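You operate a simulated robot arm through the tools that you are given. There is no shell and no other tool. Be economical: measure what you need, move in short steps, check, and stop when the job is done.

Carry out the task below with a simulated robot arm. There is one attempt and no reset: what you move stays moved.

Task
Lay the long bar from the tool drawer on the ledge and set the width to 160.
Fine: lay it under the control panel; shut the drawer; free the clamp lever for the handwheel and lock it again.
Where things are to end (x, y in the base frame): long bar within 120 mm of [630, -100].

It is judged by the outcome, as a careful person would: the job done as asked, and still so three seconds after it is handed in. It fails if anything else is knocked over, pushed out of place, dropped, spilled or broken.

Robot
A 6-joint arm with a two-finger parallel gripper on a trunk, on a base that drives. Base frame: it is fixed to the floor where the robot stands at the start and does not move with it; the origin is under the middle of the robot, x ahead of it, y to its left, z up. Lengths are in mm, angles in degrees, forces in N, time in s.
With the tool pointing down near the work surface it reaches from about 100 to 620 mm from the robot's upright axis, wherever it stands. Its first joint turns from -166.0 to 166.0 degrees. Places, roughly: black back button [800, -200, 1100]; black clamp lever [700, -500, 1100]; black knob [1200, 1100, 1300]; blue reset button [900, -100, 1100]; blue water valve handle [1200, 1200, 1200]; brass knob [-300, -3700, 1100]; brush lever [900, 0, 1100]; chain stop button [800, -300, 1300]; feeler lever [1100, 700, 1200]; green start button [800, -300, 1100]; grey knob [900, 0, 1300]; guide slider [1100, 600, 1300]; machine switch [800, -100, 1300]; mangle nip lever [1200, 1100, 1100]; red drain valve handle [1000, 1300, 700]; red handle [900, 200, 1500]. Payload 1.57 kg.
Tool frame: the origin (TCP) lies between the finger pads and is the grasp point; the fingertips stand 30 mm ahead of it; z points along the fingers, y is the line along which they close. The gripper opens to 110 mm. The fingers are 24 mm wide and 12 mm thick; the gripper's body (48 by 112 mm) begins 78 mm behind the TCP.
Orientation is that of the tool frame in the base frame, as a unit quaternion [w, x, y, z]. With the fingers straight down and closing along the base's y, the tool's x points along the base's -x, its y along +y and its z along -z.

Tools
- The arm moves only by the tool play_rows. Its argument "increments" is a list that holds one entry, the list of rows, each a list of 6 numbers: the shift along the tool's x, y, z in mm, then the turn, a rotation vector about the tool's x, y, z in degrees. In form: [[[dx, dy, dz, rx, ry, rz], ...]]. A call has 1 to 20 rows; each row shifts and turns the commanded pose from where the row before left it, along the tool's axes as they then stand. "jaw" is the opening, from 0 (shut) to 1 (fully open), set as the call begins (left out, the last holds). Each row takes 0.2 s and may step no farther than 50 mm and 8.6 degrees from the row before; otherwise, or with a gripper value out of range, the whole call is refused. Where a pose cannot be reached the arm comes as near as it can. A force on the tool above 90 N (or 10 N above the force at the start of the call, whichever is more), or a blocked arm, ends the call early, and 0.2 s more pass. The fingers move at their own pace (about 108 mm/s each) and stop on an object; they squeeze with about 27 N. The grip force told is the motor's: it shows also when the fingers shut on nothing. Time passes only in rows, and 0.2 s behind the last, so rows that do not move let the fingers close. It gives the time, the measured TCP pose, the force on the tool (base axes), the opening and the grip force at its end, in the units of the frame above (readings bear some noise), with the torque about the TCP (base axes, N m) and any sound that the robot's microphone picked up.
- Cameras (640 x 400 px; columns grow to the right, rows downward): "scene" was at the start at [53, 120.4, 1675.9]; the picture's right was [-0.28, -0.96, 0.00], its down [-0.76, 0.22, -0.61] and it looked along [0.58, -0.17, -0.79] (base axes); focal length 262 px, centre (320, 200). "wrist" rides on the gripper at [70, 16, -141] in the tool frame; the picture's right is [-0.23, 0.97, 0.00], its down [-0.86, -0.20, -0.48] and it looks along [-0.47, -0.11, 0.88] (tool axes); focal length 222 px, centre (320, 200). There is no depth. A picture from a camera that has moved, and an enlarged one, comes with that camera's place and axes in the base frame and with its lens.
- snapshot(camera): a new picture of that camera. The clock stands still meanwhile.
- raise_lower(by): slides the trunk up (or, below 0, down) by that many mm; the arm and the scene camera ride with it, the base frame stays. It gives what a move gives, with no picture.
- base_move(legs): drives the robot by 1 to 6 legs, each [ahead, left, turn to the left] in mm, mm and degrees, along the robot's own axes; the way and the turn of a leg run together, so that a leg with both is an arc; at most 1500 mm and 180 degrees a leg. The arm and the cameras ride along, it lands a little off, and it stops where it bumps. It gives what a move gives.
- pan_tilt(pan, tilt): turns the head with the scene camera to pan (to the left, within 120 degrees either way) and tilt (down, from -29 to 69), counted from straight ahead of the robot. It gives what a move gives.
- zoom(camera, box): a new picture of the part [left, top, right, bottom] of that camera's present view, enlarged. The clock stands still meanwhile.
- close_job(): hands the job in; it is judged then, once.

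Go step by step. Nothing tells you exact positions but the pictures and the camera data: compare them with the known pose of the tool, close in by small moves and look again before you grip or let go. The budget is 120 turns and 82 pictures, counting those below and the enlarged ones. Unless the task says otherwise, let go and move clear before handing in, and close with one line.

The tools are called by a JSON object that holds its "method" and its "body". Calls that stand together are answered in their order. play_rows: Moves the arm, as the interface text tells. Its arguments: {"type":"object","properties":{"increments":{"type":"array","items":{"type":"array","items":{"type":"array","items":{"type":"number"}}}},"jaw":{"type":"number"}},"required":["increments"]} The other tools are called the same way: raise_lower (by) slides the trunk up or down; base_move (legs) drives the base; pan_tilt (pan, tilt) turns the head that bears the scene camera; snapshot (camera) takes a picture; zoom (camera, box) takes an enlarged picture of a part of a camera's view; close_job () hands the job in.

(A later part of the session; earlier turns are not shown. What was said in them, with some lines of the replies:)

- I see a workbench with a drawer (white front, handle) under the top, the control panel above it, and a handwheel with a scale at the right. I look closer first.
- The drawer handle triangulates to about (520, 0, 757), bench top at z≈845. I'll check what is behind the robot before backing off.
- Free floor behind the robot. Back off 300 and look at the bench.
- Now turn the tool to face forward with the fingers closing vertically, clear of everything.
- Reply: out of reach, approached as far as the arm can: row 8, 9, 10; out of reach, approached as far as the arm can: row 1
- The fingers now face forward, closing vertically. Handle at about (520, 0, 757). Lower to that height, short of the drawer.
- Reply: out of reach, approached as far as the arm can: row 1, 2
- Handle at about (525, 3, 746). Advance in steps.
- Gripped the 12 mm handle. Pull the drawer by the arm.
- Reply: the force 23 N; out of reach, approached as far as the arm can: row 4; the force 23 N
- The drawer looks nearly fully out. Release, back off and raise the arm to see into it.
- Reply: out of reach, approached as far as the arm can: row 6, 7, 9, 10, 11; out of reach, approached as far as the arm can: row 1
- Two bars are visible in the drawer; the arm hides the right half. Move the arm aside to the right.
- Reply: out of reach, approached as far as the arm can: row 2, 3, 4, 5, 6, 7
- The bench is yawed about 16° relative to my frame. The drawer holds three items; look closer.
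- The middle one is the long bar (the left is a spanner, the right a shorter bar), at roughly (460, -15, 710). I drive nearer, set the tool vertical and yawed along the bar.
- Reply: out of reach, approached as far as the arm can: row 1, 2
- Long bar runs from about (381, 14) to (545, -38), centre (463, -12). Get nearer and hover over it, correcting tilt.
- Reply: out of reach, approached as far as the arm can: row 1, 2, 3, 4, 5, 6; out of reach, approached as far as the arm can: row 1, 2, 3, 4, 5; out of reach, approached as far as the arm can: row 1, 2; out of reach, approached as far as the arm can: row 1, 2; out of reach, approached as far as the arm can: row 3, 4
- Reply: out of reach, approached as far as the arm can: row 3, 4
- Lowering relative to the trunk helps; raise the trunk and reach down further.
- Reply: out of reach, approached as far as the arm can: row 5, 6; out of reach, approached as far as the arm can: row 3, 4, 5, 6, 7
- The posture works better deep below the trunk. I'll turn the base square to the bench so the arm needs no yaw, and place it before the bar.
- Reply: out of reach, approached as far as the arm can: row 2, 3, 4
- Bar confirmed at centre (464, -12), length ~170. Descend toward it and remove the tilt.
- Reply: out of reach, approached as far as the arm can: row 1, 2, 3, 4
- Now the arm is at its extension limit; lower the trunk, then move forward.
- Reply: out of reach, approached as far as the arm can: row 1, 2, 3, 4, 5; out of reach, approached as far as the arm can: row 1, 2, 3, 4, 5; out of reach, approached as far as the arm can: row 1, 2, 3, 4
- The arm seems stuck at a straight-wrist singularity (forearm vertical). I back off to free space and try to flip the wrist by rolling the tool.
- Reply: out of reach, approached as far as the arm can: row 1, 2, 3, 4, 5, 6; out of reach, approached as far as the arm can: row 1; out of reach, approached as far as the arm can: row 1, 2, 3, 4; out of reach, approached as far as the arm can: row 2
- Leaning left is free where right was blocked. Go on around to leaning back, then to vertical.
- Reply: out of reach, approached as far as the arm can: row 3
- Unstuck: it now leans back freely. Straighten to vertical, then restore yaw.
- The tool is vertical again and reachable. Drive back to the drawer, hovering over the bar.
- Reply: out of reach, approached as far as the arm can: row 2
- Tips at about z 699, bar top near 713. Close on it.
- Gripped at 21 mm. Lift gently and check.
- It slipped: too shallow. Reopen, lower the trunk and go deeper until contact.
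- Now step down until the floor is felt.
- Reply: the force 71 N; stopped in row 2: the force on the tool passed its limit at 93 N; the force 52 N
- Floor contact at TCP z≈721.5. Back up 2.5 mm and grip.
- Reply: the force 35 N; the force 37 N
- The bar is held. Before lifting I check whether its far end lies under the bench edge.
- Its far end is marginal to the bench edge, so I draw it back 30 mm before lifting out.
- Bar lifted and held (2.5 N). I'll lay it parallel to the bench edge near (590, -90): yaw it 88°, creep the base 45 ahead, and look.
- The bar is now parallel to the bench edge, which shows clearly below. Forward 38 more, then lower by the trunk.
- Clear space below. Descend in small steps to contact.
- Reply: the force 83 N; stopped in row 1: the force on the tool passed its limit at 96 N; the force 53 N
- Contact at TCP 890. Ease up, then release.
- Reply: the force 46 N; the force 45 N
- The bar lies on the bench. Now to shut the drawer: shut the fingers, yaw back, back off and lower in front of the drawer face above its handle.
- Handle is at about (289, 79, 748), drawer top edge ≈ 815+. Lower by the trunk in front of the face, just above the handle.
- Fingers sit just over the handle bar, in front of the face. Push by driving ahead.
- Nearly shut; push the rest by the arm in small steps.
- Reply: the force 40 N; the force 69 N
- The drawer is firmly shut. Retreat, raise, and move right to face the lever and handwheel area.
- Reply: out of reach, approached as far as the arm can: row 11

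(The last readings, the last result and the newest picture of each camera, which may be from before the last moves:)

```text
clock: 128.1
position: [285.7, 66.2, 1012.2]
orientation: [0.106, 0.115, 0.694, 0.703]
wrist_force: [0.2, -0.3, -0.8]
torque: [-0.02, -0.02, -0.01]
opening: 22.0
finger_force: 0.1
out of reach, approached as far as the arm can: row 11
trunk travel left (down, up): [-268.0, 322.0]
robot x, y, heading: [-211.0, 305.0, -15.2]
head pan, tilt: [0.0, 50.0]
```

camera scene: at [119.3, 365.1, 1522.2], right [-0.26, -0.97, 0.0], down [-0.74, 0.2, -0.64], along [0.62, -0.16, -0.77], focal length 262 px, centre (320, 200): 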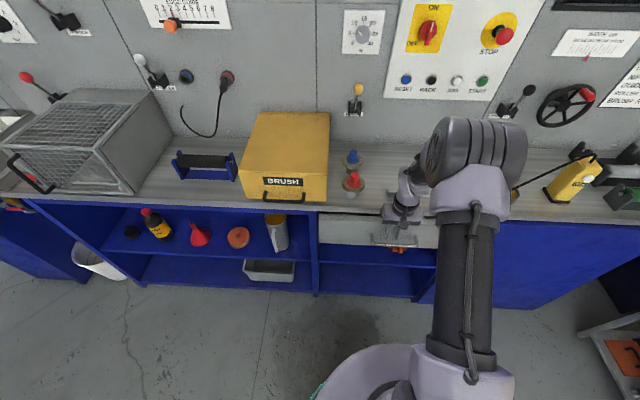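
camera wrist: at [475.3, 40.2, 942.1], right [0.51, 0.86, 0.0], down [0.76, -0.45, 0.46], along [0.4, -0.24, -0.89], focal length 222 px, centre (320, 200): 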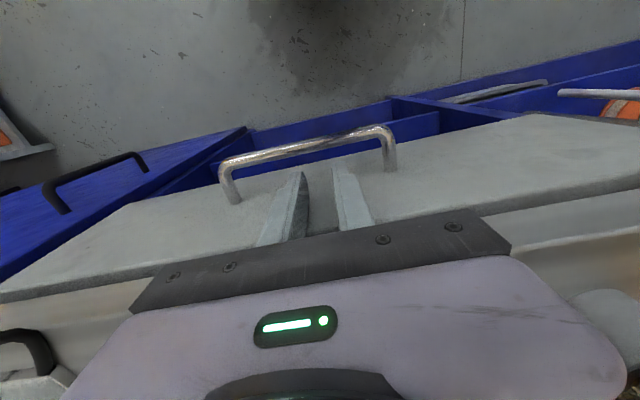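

Lean-left worked. Now swing the tool around to face forward.

{"method": "play_rows", "body": {"increments": [[[0, 0, 0, 0, -8.5, 0], [0, 0, 0, 0, -8.5, 0], [0, 0, 0, 0, -8.5, 0], [0, 0, 0, 0, -8.5, 0], [0, 0, 0, 0, -8.5, 0], [0, 0, 0, 0, -8.5, 0], [0, 0, 0, 0, -8.5, 0], [0, 0, 0, 0, -8.5, 0], [0, 0, 0, 0, -8.5, 0], [0, 0, 0, 0, -8.5, 0], [0, 0, 0, 0, -5, 0]]]}}

{"method": "base_move", "body": {"legs": [[0, -500, 0]]}}

{"method": "pan_tilt", "body": {"pan": 0, "tilt": 30}}

{"method": "snapshot", "body": {"camera": "scene"}}

{"method": "snapshot", "body": {"camera": "wrist"}}

```text
clock: 130.5
position: [285.2, 65.0, 1012.6]
orientation: [0.567, 0.579, 0.416, 0.413]
wrist_force: [0.2, 0.0, 0.0]
torque: [0.0, 0.02, 0.01]
opening: 22.0
finger_force: 0.1
trunk travel left (down, up): [-268.0, 322.0]
robot x, y, heading: [-209.5, 307.4, -15.1]
head pan, tilt: [0.0, 50.0]
```

```text
clock: 133.4
position: [147.9, -424.9, 1011.3]
orientation: [0.569, 0.58, 0.413, 0.411]
wrist_force: [-0.5, 0.2, -1.3]
torque: [0.01, 0.01, 0.01]
opening: 22.0
finger_force: 0.1
trunk travel left (down, up): [-268.0, 322.0]
robot x, y, heading: [-346.3, -172.9, -15.7]
head pan, tilt: [0.0, 50.0]
```

```text
clock: 134.2
position: [149.3, -423.3, 1012.5]
orientation: [0.569, 0.58, 0.413, 0.412]
wrist_force: [-0.3, 0.0, -0.1]
torque: [0.0, -0.02, -0.04]
opening: 22.0
finger_force: 0.1
trunk travel left (down, up): [-268.0, 322.0]
robot x, y, heading: [-347.5, -175.6, -16.0]
head pan, tilt: [0.0, 30.0]
```

```text
26 pictures are left
camera scene: at [-238.0, -59.6, 1701.8], right [-0.27, -0.96, 0.0], down [-0.48, 0.14, -0.87], along [0.83, -0.24, -0.5], focal length 262 px, centre (320, 200)
```

scene: 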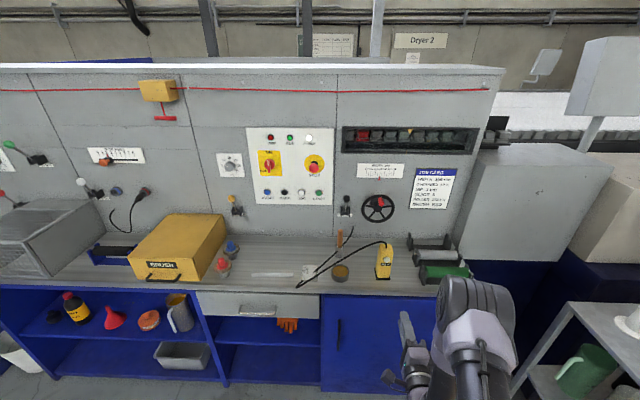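

```text
25 pictures are left
camera wrist: at [38.0, -312.2, 1031.0], right [-0.06, -0.23, 0.97], down [-0.73, -0.65, -0.2], along [0.68, -0.72, -0.12], focal length 222 px, centre (320, 200)
```

wrist: 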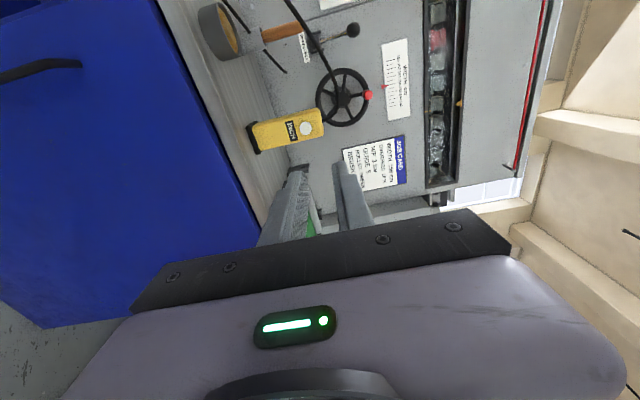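

The drawer is shut, the bar is on the ledge. Zoom in on lever, wheel and scale.

{"method": "zoom", "body": {"camera": "scene", "box": [328, 155, 408, 235]}}

{"method": "zoom", "body": {"camera": "wrist", "box": [280, 10, 430, 140]}}

```text
5.00 times, centred on (368, 195) of scene
camera zoom: at [-238.0, -59.6, 1701.8], right [-0.27, -0.96, 0.0], down [-0.48, 0.14, -0.87], along [0.83, -0.24, -0.5], focal length 1309 px, centre (80, 225)
```

zoom: 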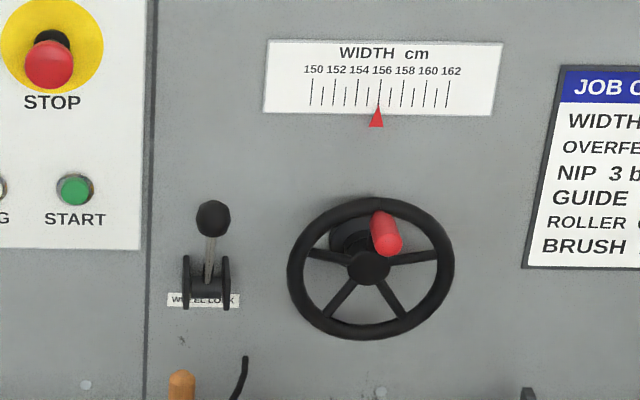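

```text
3.08 times, centred on (355, 75) of wrist
camera zoom: at [38.0, -312.2, 1031.0], right [-0.06, -0.23, 0.97], down [-0.73, -0.65, -0.2], along [0.68, -0.72, -0.12], focal length 684 px, centre (212, 585)
```

zoom: 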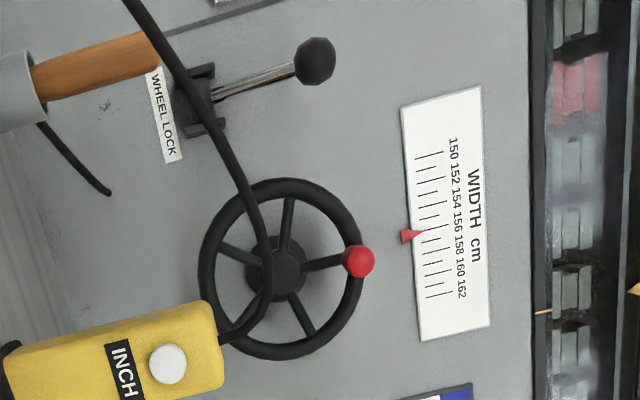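

Width is 156; the "WHEEL LOCK" lever stands up. Triangulated: lever ball (697, -450, 1127), pivot ≈(730, -460, 1038); wheel hub (665, -588, 1070), red knob (620, -578, 1135). Raise, roll the fingers to close sideways, and drive in short of the ball.

{"method": "raise_lower", "body": {"by": 115}}

{"method": "play_rows", "body": {"increments": [[[0, 0, 0, 0, 0, -8.5], [0, 0, 0, 0, 0, -8.5], [0, 0, 0, 0, 0, -8.5], [0, 0, 0, 0, 0, -8.5], [0, 0, 0, 0, 0, -8.5], [0, 0, 0, 0, 0, -8.5], [0, 0, 0, 0, 0, -8.5], [0, 0, 0, 0, 0, -8.5], [0, 0, 0, 0, 0, -8.5], [0, 0, 0, 0, 0, -8.5], [0, 0, 0, 0, 0, -5]]], "jaw": 0.65}}

{"method": "base_move", "body": {"legs": [[0, 125, 0], [395, 0, 0]]}}

{"method": "snapshot", "body": {"camera": "wrist"}}

{"method": "snapshot", "body": {"camera": "scene"}}

```text
clock: 135.7
position: [149.1, -424.4, 1126.3]
orientation: [0.569, 0.58, 0.414, 0.411]
wrist_force: [0.4, 1.0, 1.2]
torque: [0.01, 0.01, -0.02]
opening: 21.7
finger_force: 0.0
trunk travel left (down, up): [-383.0, 207.0]
robot x, y, heading: [-344.7, -175.7, -16.1]
head pan, tilt: [0.0, 30.0]
```

```text
clock: 138.1
position: [378.5, -643.9, 1192.9]
orientation: [0.692, 0.118, 0.704, -0.11]
wrist_force: [-0.8, -0.5, -0.4]
torque: [-0.03, -0.01, -0.01]
opening: 71.6
finger_force: 0.2
out of reach, approached as far as the arm can: row 4, 5, 6, 7, 8, 9, 10, 11
trunk travel left (down, up): [-383.0, 207.0]
robot x, y, heading: [-347.2, -178.4, -16.0]
head pan, tilt: [0.0, 30.0]
```

```text
clock: 140.9
position: [680.5, -603.7, 1193.8]
orientation: [0.693, 0.124, 0.701, -0.11]
wrist_force: [-20.8, 13.8, 7.4]
torque: [0.11, -0.54, 1.34]
opening: 76.8
finger_force: 2.7
trunk travel left (down, up): [-383.0, 207.0]
robot x, y, heading: [-34.4, -133.2, -16.1]
head pan, tilt: [0.0, 30.0]
stopped in leg 2: the force on the tool passed its limit at 326 N (the readings are from after the stop); the commanded pose is now the measured one
```

```text
22 pictures are left
camera wrist: at [551.7, -539.9, 1125.2], right [0.32, 0.92, 0.24], down [-0.51, -0.05, 0.86], along [0.8, -0.4, 0.45], focal length 222 px, centre (320, 200)
```

wrist: 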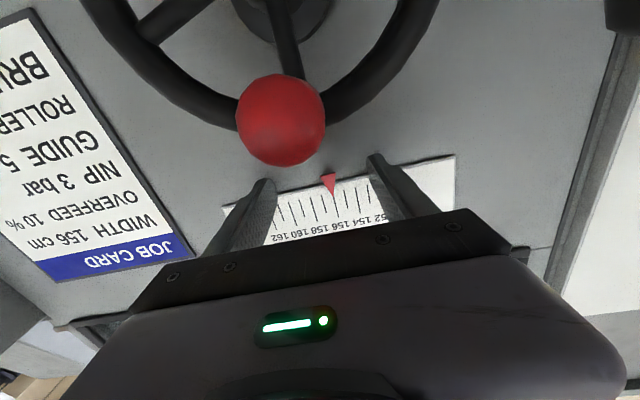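

```text
21 pictures are left
camera scene: at [68.2, -12.9, 1817.0], right [-0.28, -0.96, 0.0], down [-0.48, 0.14, -0.87], along [0.83, -0.24, -0.5], focal length 262 px, centre (320, 200)
```

scene: 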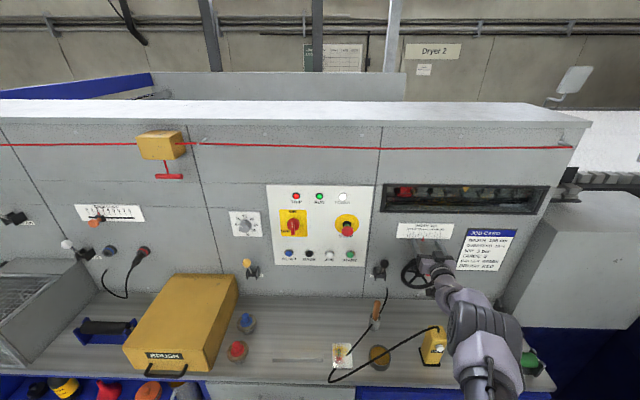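

The roll drifted the arm outward and it touched the wall plate. Nothing appears displaced; I back away at once and proceed in single steps.

{"method": "base_move", "body": {"legs": [[-120, 0, 0]]}}

{"method": "play_rows", "body": {"increments": [[[0, 0, -30, 0, 0, 0], [0, 0, -30, 0, 0, 0], [0, 0, -30, 0, 0, 0]]]}}

{"method": "snapshot", "body": {"camera": "scene"}}

```text
clock: 142.2
position: [564.4, -573.0, 1188.3]
orientation: [0.692, 0.124, 0.703, -0.11]
wrist_force: [0.2, -0.1, -0.1]
torque: [0.04, 0.02, -0.02]
opening: 71.3
finger_force: 0.1
trunk travel left (down, up): [-383.0, 207.0]
robot x, y, heading: [-152.3, -97.9, -16.3]
head pan, tilt: [0.0, 30.0]
```

```text
clock: 143.0
position: [518.6, -600.4, 1194.6]
orientation: [0.691, 0.124, 0.704, -0.107]
wrist_force: [0.3, 0.0, 0.9]
torque: [-0.03, -0.01, 0.0]
opening: 71.4
finger_force: 0.0
out of reach, approached as far as the arm can: row 1, 2, 3
trunk travel left (down, up): [-383.0, 207.0]
robot x, y, heading: [-153.3, -102.2, -16.1]
head pan, tilt: [0.0, 30.0]
```

```text
20 pictures are left
camera scene: at [-43.5, 17.1, 1816.9], right [-0.28, -0.96, 0.0], down [-0.48, 0.14, -0.87], along [0.83, -0.24, -0.5], focal length 262 px, centre (320, 200)
```

scene: 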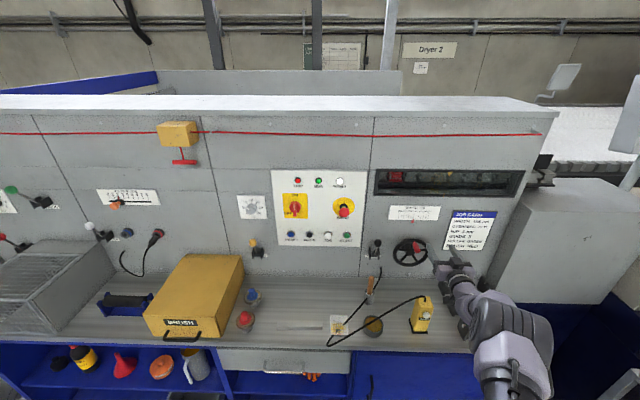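

All intact. That roll is a poor posture for this arm, so I return to vertical-closing fingers, which was fully reachable.

{"method": "play_rows", "body": {"increments": [[[0, 0, -20, 0, 0, 8.5], [0, 0, -20, 0, 0, 8.5], [0, 0, -20, 0, 0, 8.5], [0, 0, -20, 0, 0, 8.5], [0, 0, -20, 0, 0, 8.5], [0, 0, -20, 0, 0, 8.5], [0, 0, -20, 0, 0, 8.5], [0, 0, 0, 0, 0, 8.5], [0, 0, 0, 0, 0, 8.5], [0, 0, 0, 0, 0, 8.5], [0, 0, 0, 0, 0, 4]]], "jaw": 0}}

{"method": "play_rows", "body": {"increments": [[[30, 0, -20, 0, 0, 0], [30, 0, -20, 0, 0, 0], [30, 0, 0, 0, 0, 0], [30, 0, 0, 0, 0, 0]]]}}

```text
clock: 145.4
position: [386.6, -553.3, 1195.5]
orientation: [0.57, 0.582, 0.414, 0.407]
wrist_force: [-0.4, 0.2, -1.0]
torque: [0.01, -0.02, -0.03]
opening: 0.0
finger_force: 21.1
trunk travel left (down, up): [-383.0, 207.0]
robot x, y, heading: [-152.2, -99.9, -16.2]
head pan, tilt: [0.0, 30.0]
```

```text
clock: 146.4
position: [390.2, -425.4, 1197.9]
orientation: [0.571, 0.581, 0.414, 0.406]
wrist_force: [0.3, 0.4, 0.2]
torque: [0.03, -0.02, -0.01]
opening: 0.0
finger_force: 21.5
trunk travel left (down, up): [-383.0, 207.0]
robot x, y, heading: [-146.7, -96.0, -16.3]
head pan, tilt: [0.0, 30.0]
```

Good reach again. Drive in so that the closed fingers hang just above and short of the lever ball.

{"method": "base_move", "body": {"legs": [[235, 60, 0]]}}

{"method": "snapshot", "body": {"camera": "wrist"}}

{"method": "zoom", "body": {"camera": "scene", "box": [330, 200, 490, 300]}}

```text
clock: 148.1
position: [627.5, -428.7, 1195.7]
orientation: [0.569, 0.581, 0.417, 0.407]
wrist_force: [0.9, 0.0, -0.6]
torque: [0.0, -0.02, -0.02]
opening: 0.1
finger_force: 21.2
trunk travel left (down, up): [-383.0, 207.0]
robot x, y, heading: [84.9, -104.6, -15.8]
head pan, tilt: [0.0, 30.0]
```

```text
19 pictures are left
camera wrist: at [516.9, -317.5, 1215.3], right [-0.05, -0.22, 0.97], down [-0.73, -0.66, -0.19], along [0.68, -0.72, -0.13], focal length 222 px, centre (320, 200)
```

wrist: 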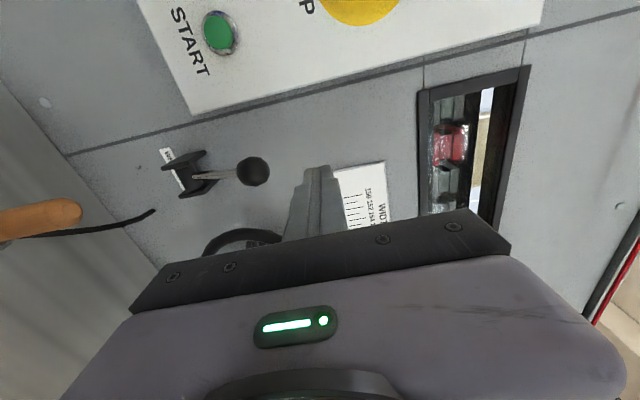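

```text
4.00 times, centred on (410, 250) of scene
camera zoom: at [193.0, 11.2, 1816.7], right [-0.27, -0.96, 0.0], down [-0.48, 0.14, -0.87], along [0.83, -0.24, -0.5], focal length 1047 px, centre (-40, 0)
```

zoom: 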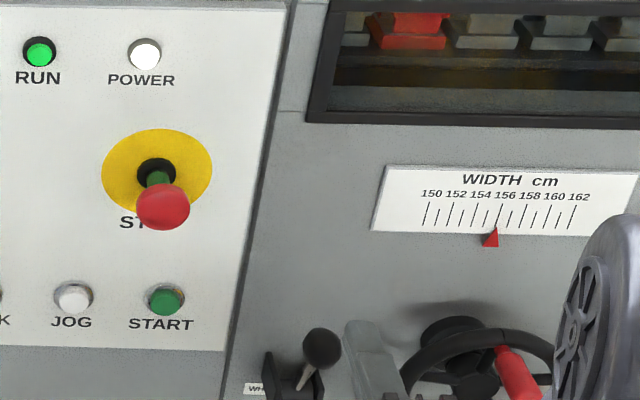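

Ball confirmed at (701, -451, 1123). Move over it, then press down gently.

{"method": "play_rows", "body": {"increments": [[[0, 0, 20, 0, 0, 0], [1, 0, 20, 0, 0, 0], [1, 0, 18, 0, 0, 0], [0, -15, 0, 0, 0, 0], [0, -15, 0, 0, 0, 0]]]}}

{"method": "snapshot", "body": {"camera": "wrist"}}

```text
clock: 149.3
position: [683.5, -446.8, 1166.0]
orientation: [0.57, 0.579, 0.416, 0.408]
wrist_force: [0.5, -1.5, 0.2]
torque: [-0.01, 0.01, -0.02]
opening: 0.1
finger_force: 21.4
trunk travel left (down, up): [-383.0, 207.0]
robot x, y, heading: [86.8, -107.2, -15.9]
head pan, tilt: [0.0, 30.0]
```

```text
17 pictures are left
camera wrist: at [572.4, -335.0, 1185.3], right [-0.05, -0.22, 0.97], down [-0.73, -0.66, -0.19], along [0.68, -0.72, -0.13], focal length 222 px, centre (320, 200)
```

wrist: 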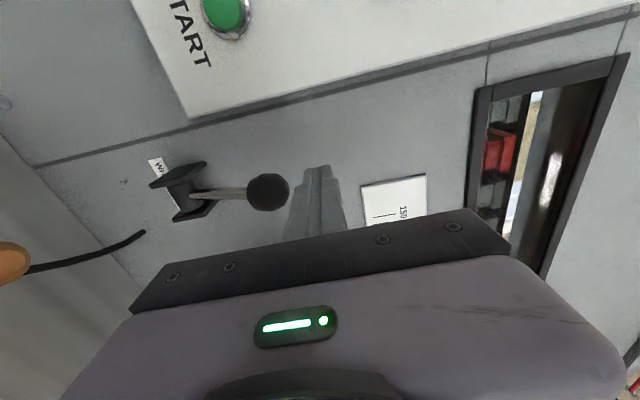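

{"method": "play_rows", "body": {"increments": [[[0, -6, 0, 0, 0, 0], [0, -6, -1, 0, 0, 0], [0, -6, -2, 0, 0, 0], [0, -6, -3, 0, 0, 0], [0, -6, -4, 0, 0, 0]]]}}

{"method": "play_rows", "body": {"increments": [[[0, -6, -3, 0, 0, 0], [0, -6, -3, 0, 0, 0], [0, -6, -3, 0, 0, 0], [0, -6, -2, 0, 0, 0], [0, 0, 0, 0, 0, 0]]]}}

{"method": "snapshot", "body": {"camera": "wrist"}}

```text
clock: 150.5
position: [663.3, -442.4, 1143.1]
orientation: [0.574, 0.577, 0.412, 0.41]
wrist_force: [-23.6, 8.9, 61.8]
torque: [-0.33, -1.31, 0.04]
opening: 0.1
finger_force: 21.5
trunk travel left (down, up): [-383.0, 207.0]
robot x, y, heading: [86.6, -106.5, -15.8]
head pan, tilt: [0.0, 30.0]
```

```text
clock: 151.0
position: [665.7, -442.1, 1145.2]
orientation: [0.58, 0.573, 0.406, 0.413]
wrist_force: [-20.5, 10.8, 63.7]
torque: [-0.29, -1.35, 0.08]
opening: 0.0
finger_force: 21.3
trunk travel left (down, up): [-383.0, 207.0]
robot x, y, heading: [85.4, -101.3, -16.0]
head pan, tilt: [0.0, 30.0]
stopped in row 2: the force on the tool passed its limit at 93 N (the readings are from after the stop); the commanded pose is now the measured one
```

```text
16 pictures are left
camera wrist: at [556.2, -329.1, 1158.7], right [-0.09, -0.21, 0.97], down [-0.73, -0.65, -0.21], along [0.68, -0.73, -0.09], focal length 222 px, centre (320, 200)
```

wrist: 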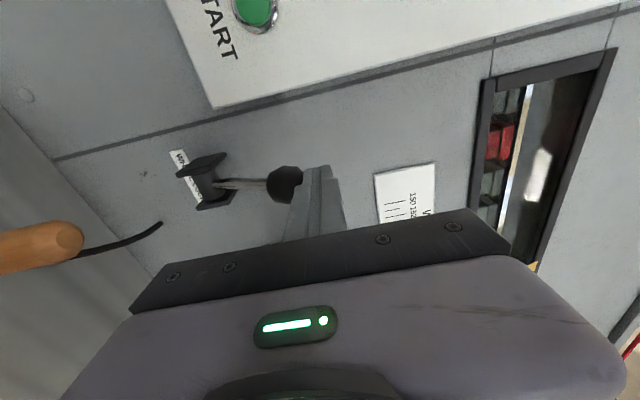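

The tip was sliding on the ball's front, giving no torque. I lift, pitch the fingers 35° down, and hook over the ball's back so I can pull it out and down.

{"method": "play_rows", "body": {"increments": [[[0, 20, -5, 0, 0, 0], [0, 30, 0, 0, 0, 0], [0, 0, 0, 7, 0, 0], [0, 0, 0, 7, 0, 0], [0, 0, 0, 7, 0, 0], [0, 0, 0, 7, 0, 0], [0, 0, 0, 7, 0, 0]]]}}

```text
clock: 152.6
position: [664.8, -444.8, 1181.4]
orientation: [0.372, 0.725, 0.515, 0.266]
wrist_force: [-0.5, -0.7, -1.0]
torque: [0.01, 0.0, -0.03]
opening: 0.0
finger_force: 21.5
trunk travel left (down, up): [-383.0, 207.0]
robot x, y, heading: [85.2, -107.0, -16.2]
head pan, tilt: [0.0, 30.0]
```

{"method": "play_rows", "body": {"increments": [[[2, 11, 16, 0, 0, 0], [1, 11, 16, 0, 0, 0], [0, -8, 5.7, 0, 0, 0]]]}}

{"method": "snapshot", "body": {"camera": "wrist"}}

```text
clock: 153.4
position: [702.7, -453.2, 1172.6]
orientation: [0.373, 0.723, 0.516, 0.267]
wrist_force: [0.1, -0.2, -1.0]
torque: [0.01, -0.01, 0.0]
opening: 0.1
finger_force: 21.1
trunk travel left (down, up): [-383.0, 207.0]
robot x, y, heading: [84.1, -106.5, -15.9]
head pan, tilt: [0.0, 30.0]
```

```text
15 pictures are left
camera wrist: at [625.7, -352.8, 1267.6], right [0.46, -0.4, 0.79], down [-0.76, -0.64, 0.11], along [0.47, -0.65, -0.6], focal length 222 px, centre (320, 200)
```

wrist: 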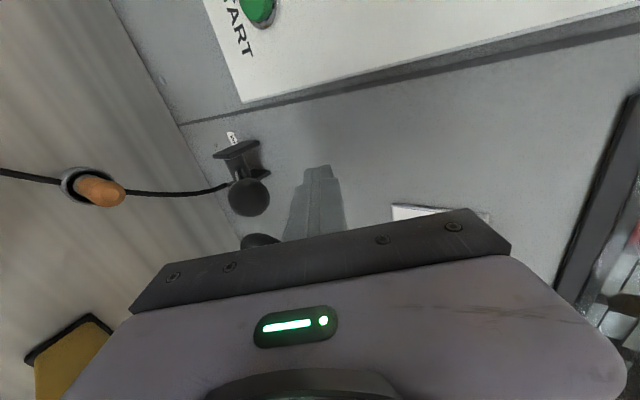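

The ball has already come forward some (≈32° tilt). Hook over it and follow the arc outward and down.

{"method": "play_rows", "body": {"increments": [[[0, -9, 6.4, 0, 0, 0], [0, -9, 6.4, 0, 0, 0], [0, -8, -3, 0, 0, 0], [0, -8, -3, 0, 0, 0], [0, -10, -3.4, 0, 0, 0], [0, -10, -3.4, 0, 0, 0]]]}}

{"method": "play_rows", "body": {"increments": [[[0, -11.4, -0.5, 0, 0, 0], [0, -11.4, -0.5, 0, 0, 0], [0, -10, 2.5, 0, 0, 0], [0, -10, 2.5, 0, 0, 0], [0, 0, 0, 0, 0, 0]]]}}

{"method": "snapshot", "body": {"camera": "wrist"}}

```text
clock: 154.8
position: [672.4, -442.5, 1128.9]
orientation: [0.373, 0.723, 0.516, 0.267]
wrist_force: [-1.4, -1.7, 1.7]
torque: [0.03, 0.0, 0.0]
opening: 0.0
finger_force: 21.7
trunk travel left (down, up): [-383.0, 207.0]
robot x, y, heading: [84.2, -107.5, -15.8]
head pan, tilt: [0.0, 30.0]
```

```text
clock: 156.0
position: [652.7, -434.8, 1091.1]
orientation: [0.373, 0.723, 0.516, 0.268]
wrist_force: [0.3, 0.7, 0.4]
torque: [-0.04, -0.03, 0.0]
opening: 0.0
finger_force: 21.2
trunk travel left (down, up): [-383.0, 207.0]
robot x, y, heading: [84.3, -106.7, -15.8]
head pan, tilt: [0.0, 30.0]
```

```text
14 pictures are left
camera wrist: at [575.8, -333.8, 1186.3], right [0.46, -0.4, 0.79], down [-0.76, -0.64, 0.11], along [0.47, -0.65, -0.6], focal length 222 px, centre (320, 200)
```

wrist: 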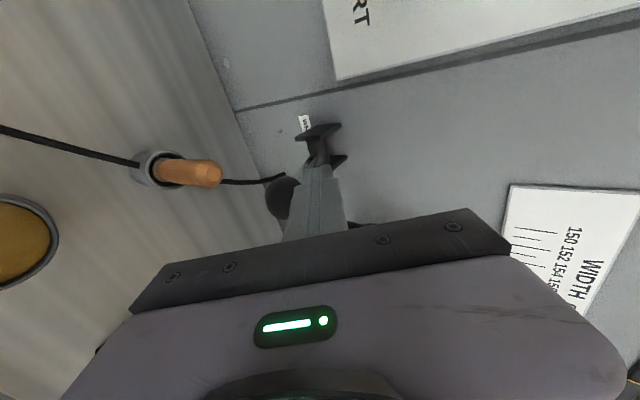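

The lever follows easily. Continue down until it stops.

{"method": "play_rows", "body": {"increments": [[[0, -6.5, 4.7, 0, 0, 0], [0, -6.5, 4.7, 0, 0, 0], [0, -6.5, 4.7, 0, 0, 0], [0, 0, 0, 0, 0, 0]]]}}

{"method": "play_rows", "body": {"increments": [[[0, -6, 4.5, 0, 0, 0], [0, -6, 4.5, 0, 0, 0], [0, 0, 0, 0, 0, 0]]]}}

{"method": "snapshot", "body": {"camera": "wrist"}}

```text
clock: 157.0
position: [652.8, -435.8, 1066.5]
orientation: [0.373, 0.724, 0.516, 0.266]
wrist_force: [-0.8, -0.8, 1.8]
torque: [-0.03, 0.0, -0.03]
opening: 0.0
finger_force: 21.3
trunk travel left (down, up): [-383.0, 207.0]
robot x, y, heading: [80.9, -106.6, -16.3]
head pan, tilt: [0.0, 30.0]
```

```text
clock: 157.8
position: [653.2, -435.6, 1060.5]
orientation: [0.38, 0.721, 0.513, 0.269]
wrist_force: [0.9, -1.6, 61.3]
torque: [-0.39, -1.09, 0.0]
opening: 0.0
finger_force: 21.8
trunk travel left (down, up): [-383.0, 207.0]
robot x, y, heading: [85.8, -105.6, -15.8]
head pan, tilt: [0.0, 30.0]
```

```text
13 pictures are left
camera wrist: at [574.3, -334.1, 1153.5], right [0.45, -0.4, 0.8], down [-0.76, -0.64, 0.11], along [0.47, -0.66, -0.59], focal length 222 px, centre (320, 200)
```

wrist: 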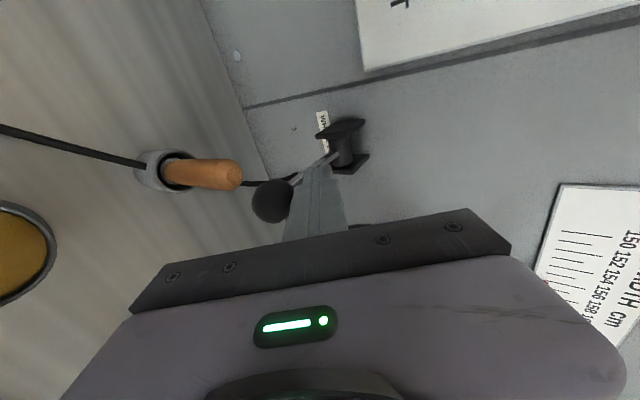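

Lever at its stop, down. Ease off upward, retreat, level the tool, and shift right to the wheel knob.

{"method": "play_rows", "body": {"increments": [[[0, 8, -6, 0, 0, 0], [0, 24, -17.5, 0, 0, 0], [0, 24, -17.5, 0, 0, 0], [0, 5, -38, 0, 0, 0], [0, 5, -38, 0, 0, 0], [0, 5, -38, 0, 0, 0], [0, 0, 0, -7, 0, 0], [0, 0, 0, -7, 0, 0], [0, 0, 0, -7, 0, 0], [0, 0, 0, -7, 0, 0], [0, 0, 0, -7, 0, 0]]]}}

{"method": "base_move", "body": {"legs": [[0, -146, 0]]}}

{"method": "snapshot", "body": {"camera": "wrist"}}

```text
clock: 160.2
position: [572.2, -407.3, 1199.5]
orientation: [0.574, 0.577, 0.411, 0.411]
wrist_force: [-0.3, 0.2, 0.2]
torque: [-0.03, 0.0, -0.02]
opening: 0.0
finger_force: 21.4
trunk travel left (down, up): [-383.0, 207.0]
robot x, y, heading: [86.2, -109.6, -15.8]
head pan, tilt: [0.0, 30.0]
```

```text
clock: 161.6
position: [531.7, -548.1, 1200.1]
orientation: [0.574, 0.579, 0.41, 0.409]
wrist_force: [-0.7, -0.7, 0.2]
torque: [0.04, 0.0, 0.01]
opening: 0.0
finger_force: 21.1
trunk travel left (down, up): [-383.0, 207.0]
robot x, y, heading: [40.4, -244.5, -15.9]
head pan, tilt: [0.0, 30.0]
```

```text
12 pictures are left
camera wrist: at [421.9, -435.0, 1216.7], right [-0.07, -0.22, 0.97], down [-0.73, -0.65, -0.2], along [0.68, -0.73, -0.12], focal length 222 px, centre (320, 200)
```

wrist: 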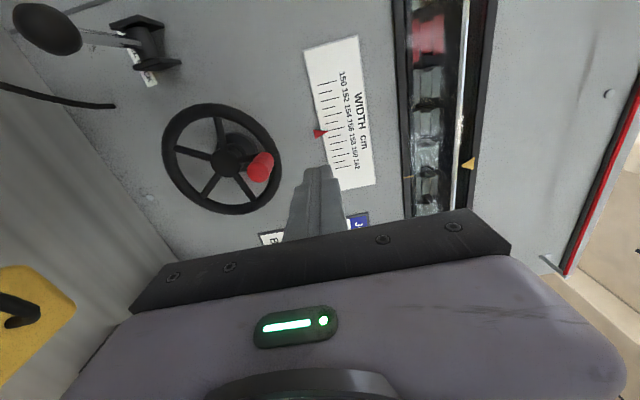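

Knob confirmed at about (620, -576, 1132). Open the fingers and approach it.

{"method": "play_rows", "body": {"increments": [[[0, -25, 0, 0, 0, 0], [0, -25, 0, 0, 0, 0], [0, -17, 0, 0, 0, 0], [1, 0, 25, 0, 0, 0], [1, 0, 25, 0, 0, 0]]], "jaw": 0.6}}

{"method": "snapshot", "body": {"camera": "wrist"}}

```text
clock: 162.8
position: [579.6, -560.5, 1132.2]
orientation: [0.574, 0.578, 0.411, 0.409]
wrist_force: [-0.4, -0.2, 0.4]
torque: [-0.01, -0.02, 0.01]
opening: 66.2
finger_force: 0.0
trunk travel left (down, up): [-383.0, 207.0]
robot x, y, heading: [45.1, -242.7, -16.3]
head pan, tilt: [0.0, 30.0]
```

```text
11 pictures are left
camera wrist: at [470.1, -448.0, 1149.3], right [-0.07, -0.22, 0.97], down [-0.73, -0.65, -0.2], along [0.68, -0.73, -0.12], focal length 222 px, centre (320, 200)
```

wrist: 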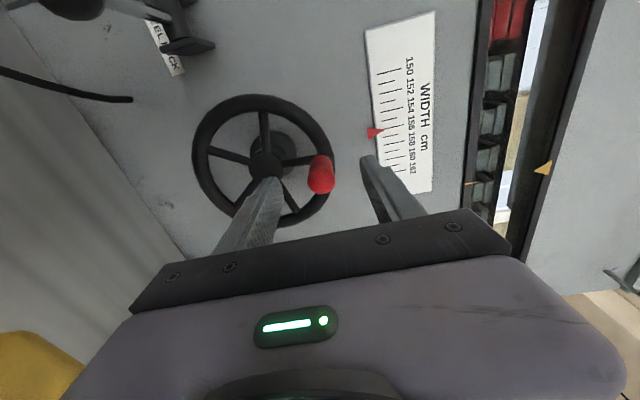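

{"method": "play_rows", "body": {"increments": [[[0, 0, 19, 0, 0, 0], [0, 0, 19, 0, 0, 0]]]}}

{"method": "play_rows", "body": {"increments": [[[0, 0, 0, 0, 0, 0], [0, 0, 0, 0, 0, 0], [0, 0, 0, 0, 0, 0]]], "jaw": 0}}

{"method": "snapshot", "body": {"camera": "wrist"}}

```text
clock: 163.4
position: [615.0, -573.9, 1131.4]
orientation: [0.574, 0.578, 0.411, 0.409]
wrist_force: [-0.1, -0.7, 0.1]
torque: [-0.01, -0.04, 0.02]
opening: 65.8
finger_force: 0.1
trunk travel left (down, up): [-383.0, 207.0]
robot x, y, heading: [44.9, -243.6, -16.0]
head pan, tilt: [0.0, 30.0]
```

```text
clock: 164.2
position: [614.6, -573.4, 1131.3]
orientation: [0.574, 0.578, 0.41, 0.409]
wrist_force: [3.6, -1.5, 7.8]
torque: [0.03, 0.07, -0.05]
opening: 23.7
finger_force: 35.7
trunk travel left (down, up): [-383.0, 207.0]
robot x, y, heading: [43.3, -244.9, -16.1]
head pan, tilt: [0.0, 30.0]
```

```text
10 pictures are left
camera wrist: at [505.0, -460.7, 1149.1], right [-0.07, -0.22, 0.97], down [-0.73, -0.65, -0.2], along [0.68, -0.73, -0.11], focal length 222 px, centre (320, 200)
```

wrist: 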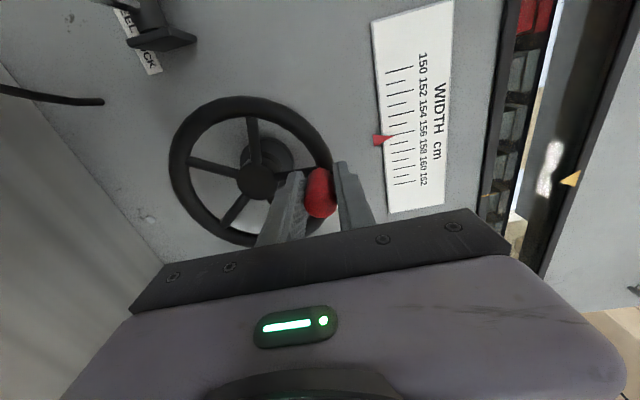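

Knob gripped. Turn 40° clockwise along the circle about the hub and read the scale.

{"method": "play_rows", "body": {"increments": [[[-5.5, -0.2, 0, 0, 0, 0], [-5.4, -0.8, 0, 0, 0, 0], [-5.4, -1.2, 0, 0, 0, 0], [-5.2, -1.6, 0, 0, 0, 0], [-5.1, -2.1, 0, 0, 0, 0], [-4.9, -2.5, 0, 0, 0, 0], [-4.6, -2.9, 0, 0, 0, 0], [-4.4, -3.4, 0, 0, 0, 0], [0, 0, 0, 0, 0, 0]]]}}

{"method": "zoom", "body": {"camera": "wrist", "box": [160, 0, 480, 240]}}

```text
clock: 166.2
position: [600.1, -616.9, 1118.1]
orientation: [0.575, 0.579, 0.409, 0.409]
wrist_force: [7.4, -22.1, 23.1]
torque: [0.11, 0.15, -0.35]
opening: 23.7
finger_force: 35.5
trunk travel left (down, up): [-383.0, 207.0]
robot x, y, heading: [45.0, -244.3, -16.2]
head pan, tilt: [0.0, 30.0]
```

```text
1.67 times, centred on (320, 120) of wrist
camera zoom: at [490.2, -502.3, 1134.9], right [-0.07, -0.22, 0.97], down [-0.74, -0.65, -0.2], along [0.67, -0.73, -0.12], focal length 370 px, centre (320, 333)
```

zoom: 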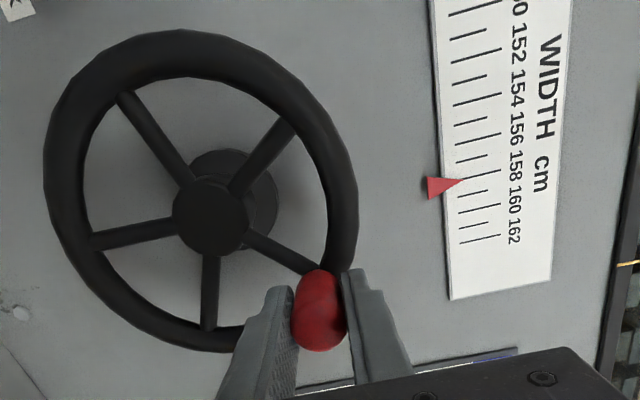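

Pointer now about 158.2 after ~43°. Turn about 32° more.

{"method": "play_rows", "body": {"increments": [[[-4.1, -4.4, 0, 0, 0, 0], [-3.8, -4.8, 0, 0, 0, 0], [-3.3, -5.1, 0, 0, 0, 0], [-2.8, -5.3, 0, 0, 0, 0], [-2.3, -5.7, 0, 0, 0, 0], [-1.7, -5.8, 0, 0, 0, 0], [0, 0, 0, 0, 0, 0]]]}}

{"method": "zoom", "body": {"camera": "wrist", "box": [300, 0, 500, 150]}}

```text
clock: 167.8
position: [595.6, -626.4, 1086.7]
orientation: [0.573, 0.577, 0.412, 0.41]
wrist_force: [-7.1, 3.8, -1.1]
torque: [0.02, -0.11, 0.93]
opening: 23.7
finger_force: 35.4
trunk travel left (down, up): [-383.0, 207.0]
robot x, y, heading: [43.4, -242.1, -16.0]
head pan, tilt: [0.0, 30.0]
```

```text
2.67 times, centred on (400, 75) of wrist
camera zoom: at [485.2, -514.7, 1103.8], right [-0.07, -0.22, 0.97], down [-0.73, -0.65, -0.2], along [0.68, -0.72, -0.12], focal length 592 px, centre (107, 533)
```

zoom: 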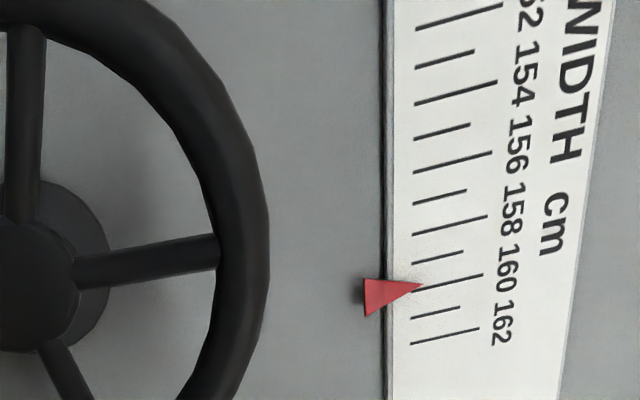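

Pointer reads 160. Release the knob, retreat, and re-read it.

{"method": "play_rows", "body": {"increments": [[[0, 0, 0, 0, 0, 0], [0, 0, 0, 0, 0, 0], [0, 0, -20, 0, 0, 0], [0, 0, -30, 0, 0, 0], [0, 0, -30, 0, 0, 0], [10, 40, -20, 0, 0, 0], [10, 40, 0, 0, 0, 0]]], "jaw": 0.5}}

{"method": "snapshot", "body": {"camera": "wrist"}}

```text
clock: 169.4
position: [511.9, -570.9, 1165.6]
orientation: [0.574, 0.579, 0.411, 0.408]
wrist_force: [0.3, -0.5, -0.2]
torque: [-0.01, 0.0, -0.04]
opening: 55.1
finger_force: 0.1
trunk travel left (down, up): [-383.0, 207.0]
robot x, y, heading: [41.7, -244.9, -16.6]
head pan, tilt: [0.0, 30.0]
```

```text
7 pictures are left
camera wrist: at [401.7, -458.1, 1182.9], right [-0.07, -0.22, 0.97], down [-0.73, -0.65, -0.2], along [0.68, -0.73, -0.11], focal length 222 px, centre (320, 200)
```

wrist: 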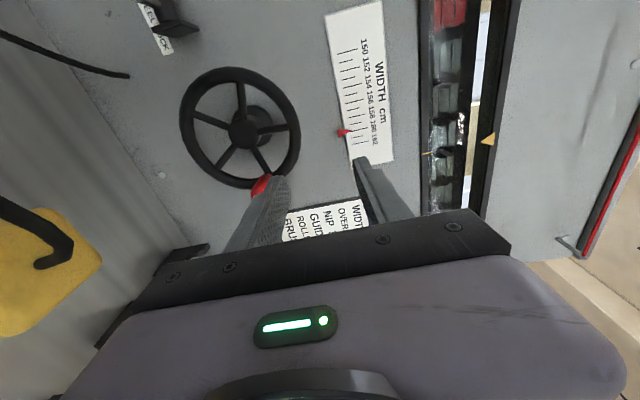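

Width holds at 160. Now re-lock: shift left in front of the lever, pitch down, and look before pushing it up from below (keeping clear of the orange handle at z≈986).

{"method": "base_move", "body": {"legs": [[0, 160, 0]]}}

{"method": "play_rows", "body": {"increments": [[[0, 0, 0, 7, 0, 0], [0, 0, 0, 7, 0, 0], [0, 0, 0, 7, 0, 0], [0, 0, 0, 7, 0, 0], [0, 0, 0, 7, 0, 0], [0, -24.4, 17.5, 0, 0, 0], [0, -24.4, 17.5, 0, 0, 0], [0, -24.4, 17.5, 0, 0, 0]]], "jaw": 0}}

{"method": "snapshot", "body": {"camera": "wrist"}}

```text
clock: 170.8
position: [557.7, -417.7, 1165.8]
orientation: [0.574, 0.578, 0.411, 0.409]
wrist_force: [0.4, -0.5, -0.3]
torque: [0.0, 0.01, -0.03]
opening: 55.0
finger_force: 0.2
trunk travel left (down, up): [-383.0, 207.0]
robot x, y, heading: [91.4, -89.5, -16.4]
head pan, tilt: [0.0, 30.0]
```

```text
clock: 172.6
position: [557.8, -418.1, 1073.0]
orientation: [0.373, 0.724, 0.515, 0.267]
wrist_force: [0.2, -0.5, 0.0]
torque: [0.0, -0.02, -0.03]
opening: 0.2
finger_force: 20.9
trunk travel left (down, up): [-383.0, 207.0]
robot x, y, heading: [90.6, -89.8, -16.0]
head pan, tilt: [0.0, 30.0]
```

```text
6 pictures are left
camera wrist: at [480.6, -317.2, 1169.3], right [0.46, -0.4, 0.79], down [-0.76, -0.64, 0.11], along [0.47, -0.65, -0.6], focal length 222 px, centre (320, 200)
```

wrist: 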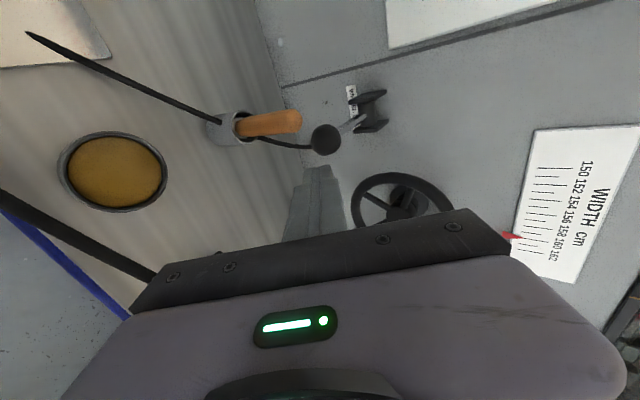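

Ball at about (forward 745, z 1023). Approach just below it, offset right of the orange handle.

{"method": "play_rows", "body": {"increments": [[[0, -26, 24, 0, 0, 0], [0, -26, 24, 0, 0, 0], [1, 12.5, 17.5, 0, 0, 0], [1, 12.5, 17.5, 0, 0, 0]]]}}

{"method": "snapshot", "body": {"camera": "wrist"}}

```text
clock: 173.6
position: [604.4, -433.8, 1006.4]
orientation: [0.373, 0.724, 0.515, 0.267]
wrist_force: [-1.0, 0.3, 0.6]
torque: [0.03, 0.03, 0.02]
opening: 0.1
finger_force: 21.6
trunk travel left (down, up): [-383.0, 207.0]
robot x, y, heading: [84.2, -89.5, -15.9]
head pan, tilt: [0.0, 30.0]
```

```text
5 pictures are left
camera wrist: at [528.1, -332.9, 1101.0], right [0.46, -0.4, 0.79], down [-0.76, -0.64, 0.11], along [0.47, -0.65, -0.6], focal length 222 px, centre (320, 200)
```

wrist: 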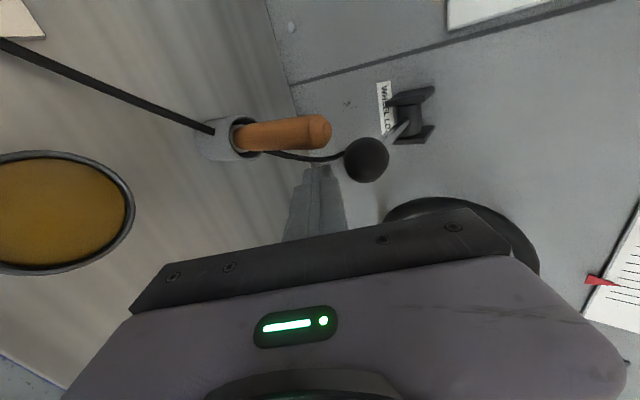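

Clear of the handle and just under the ball. Push up along the arc.

{"method": "play_rows", "body": {"increments": [[[0, 8.5, -1, 0, 0, 0], [0, 8.5, -1, 0, 0, 0], [0, 10, -7, 0, 0, 0], [0, 10, -7, 0, 0, 0], [0, 10.6, -3.2, 0, 0, 0], [0, 10.6, -3.2, 0, 0, 0]]]}}

{"method": "play_rows", "body": {"increments": [[[0, 11.2, -0.6, 0, 0, 0], [0, 11.2, -0.6, 0, 0, 0], [0, 10.8, 2.2, 0, 0, 0], [0, 10.8, 2.2, 0, 0, 0]]]}}

{"method": "snapshot", "body": {"camera": "wrist"}}

```text
clock: 175.0
position: [621.6, -438.2, 1065.9]
orientation: [0.373, 0.724, 0.516, 0.266]
wrist_force: [-1.9, -0.6, -0.4]
torque: [-0.03, -0.01, 0.04]
opening: 0.0
finger_force: 21.0
trunk travel left (down, up): [-383.0, 207.0]
robot x, y, heading: [86.1, -92.0, -16.2]
head pan, tilt: [0.0, 30.0]
```

```text
clock: 176.0
position: [649.1, -446.6, 1099.6]
orientation: [0.373, 0.724, 0.516, 0.267]
wrist_force: [-1.4, 1.4, -1.0]
torque: [-0.01, 0.0, 0.06]
opening: 0.0
finger_force: 21.3
trunk travel left (down, up): [-383.0, 207.0]
robot x, y, heading: [91.2, -91.7, -15.8]
head pan, tilt: [0.0, 30.0]
```

```text
4 pictures are left
camera wrist: at [571.4, -346.2, 1195.3], right [0.46, -0.4, 0.79], down [-0.76, -0.64, 0.11], along [0.47, -0.65, -0.6], focal length 222 px, centre (320, 200)
```

wrist: 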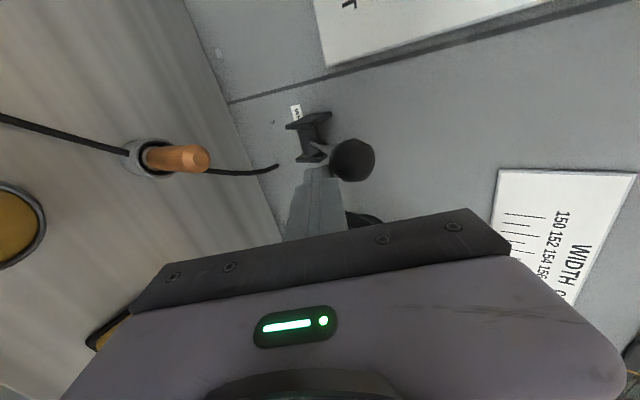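

The lever is rising. Push on to its locked stop.

{"method": "play_rows", "body": {"increments": [[[0, 9.9, 5.2, 0, 0, 0], [0, 9.9, 5.2, 0, 0, 0], [0, 4, 4.5, 0, 0, 0], [0, 0, 0, 0, 0, 0]]]}}

{"method": "play_rows", "body": {"increments": [[[0, 3, 4, 0, 0, 0], [0, 3, 4, 0, 0, 0], [0, 0, 0, 0, 0, 0]]]}}

```text
clock: 177.0
position: [668.7, -456.5, 1110.6]
orientation: [0.373, 0.724, 0.515, 0.266]
wrist_force: [-18.2, 3.4, -6.7]
torque: [-0.05, 0.18, 0.08]
opening: 0.0
finger_force: 21.4
trunk travel left (down, up): [-383.0, 207.0]
robot x, y, heading: [85.3, -90.0, -15.8]
head pan, tilt: [0.0, 30.0]
```

```text
clock: 177.8
position: [671.4, -456.6, 1111.5]
orientation: [0.37, 0.726, 0.516, 0.265]
wrist_force: [-74.2, 17.9, -18.5]
torque: [-0.27, 0.37, 0.48]
opening: 0.0
finger_force: 21.2
trunk travel left (down, up): [-383.0, 207.0]
robot x, y, heading: [86.0, -89.2, -16.1]
head pan, tilt: [0.0, 30.0]
```

Firm stop reached. Back off and verify from the scene camera.

{"method": "play_rows", "body": {"increments": [[[0, -6, -8, 0, 0, 0], [0, -17, -24, 0, 0, 0], [0, -5, -38, 0, 0, 0], [0, 0, -40, 0, 0, 0], [0, 0, -40, 0, 0, 0]]]}}

{"method": "base_move", "body": {"legs": [[-350, 0, 0]]}}

{"method": "pan_tilt", "body": {"pan": -5, "tilt": 35}}

{"method": "snapshot", "body": {"camera": "scene"}}

```text
clock: 179.0
position: [548.7, -412.2, 1175.1]
orientation: [0.375, 0.723, 0.516, 0.267]
wrist_force: [-1.1, 0.7, 0.2]
torque: [-0.01, 0.0, 0.03]
opening: 0.1
finger_force: 21.4
trunk travel left (down, up): [-383.0, 207.0]
robot x, y, heading: [87.6, -88.7, -15.7]
head pan, tilt: [0.0, 30.0]
```

```text
clock: 181.3
position: [215.0, -317.5, 1172.2]
orientation: [0.373, 0.724, 0.515, 0.267]
wrist_force: [0.5, -0.6, -0.9]
torque: [-0.01, -0.03, -0.02]
opening: 0.0
finger_force: 21.3
trunk travel left (down, up): [-383.0, 207.0]
robot x, y, heading: [-248.8, 8.1, -16.0]
head pan, tilt: [0.0, 30.0]
```

```text
clock: 181.9
position: [215.2, -317.3, 1172.8]
orientation: [0.373, 0.724, 0.515, 0.267]
wrist_force: [0.0, -0.3, -0.3]
torque: [-0.01, -0.03, -0.02]
opening: 0.0
finger_force: 21.1
trunk travel left (down, up): [-383.0, 207.0]
robot x, y, heading: [-243.9, 3.0, -16.2]
head pan, tilt: [-5.0, 35.0]
```

```text
3 pictures are left
camera scene: at [-143.3, 115.0, 1809.1], right [-0.36, -0.93, 0.0], down [-0.54, 0.21, -0.82], along [0.77, -0.29, -0.57], focal length 262 px, centre (320, 200)
```

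scene: 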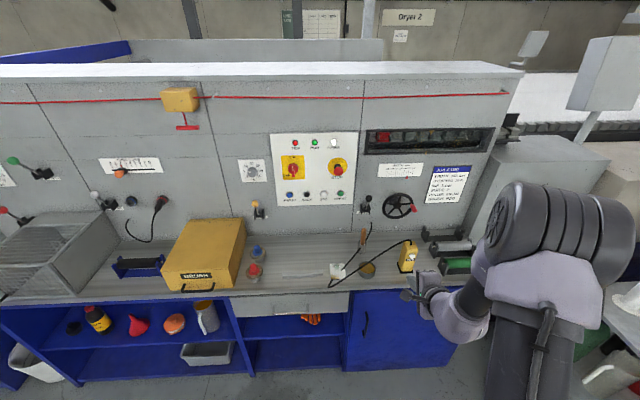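

{"method": "zoom", "body": {"camera": "scene", "box": [345, 150, 435, 225]}}

{"method": "zoom", "body": {"camera": "scene", "box": [220, 220, 400, 340]}}

```text
5.33 times, centred on (390, 188) of scene
camera zoom: at [-143.3, 115.0, 1809.1], right [-0.36, -0.93, 0.0], down [-0.54, 0.21, -0.82], along [0.77, -0.29, -0.57], focal length 1396 px, centre (-53, 267)
```

zoom: 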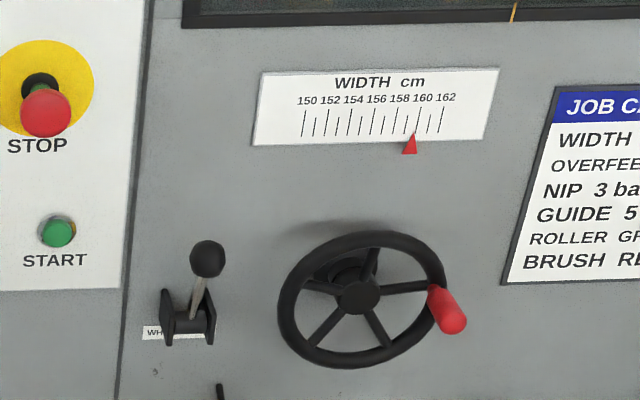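

```text
3.33 times, centred on (310, 280) of scene
camera zoom: at [-143.3, 115.0, 1809.1], right [-0.36, -0.93, 0.0], down [-0.54, 0.21, -0.82], along [0.77, -0.29, -0.57], focal length 872 px, centre (353, -67)
```

zoom: 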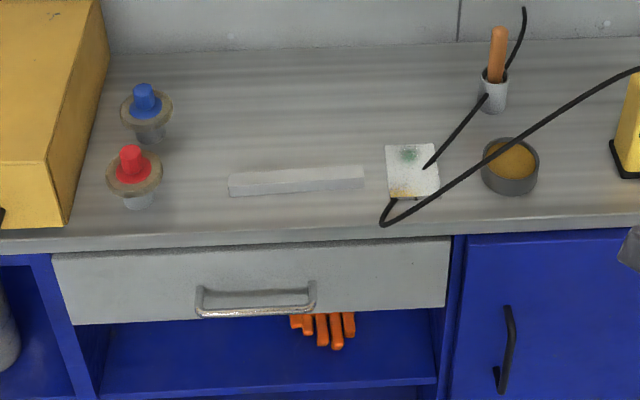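

The bar lies on the ledge, the drawer is shut, the pointer reads 160, and the lock lever is back up. Nothing else looks disturbed and the arm is clear, so I'm handing in.

{"method": "close_job", "body": {}}

```text
The job is handed in.
```

The long bar is on the ledge under the control panel at about [598, -82], the drawer is shut, the width reads 160, and the clamp lever is locked again. While I was getting to the lever, the gripper hit the width-scale plate hard (about 326 N). The later pictures show no damage, and the pointer was still at 156 afterwards.
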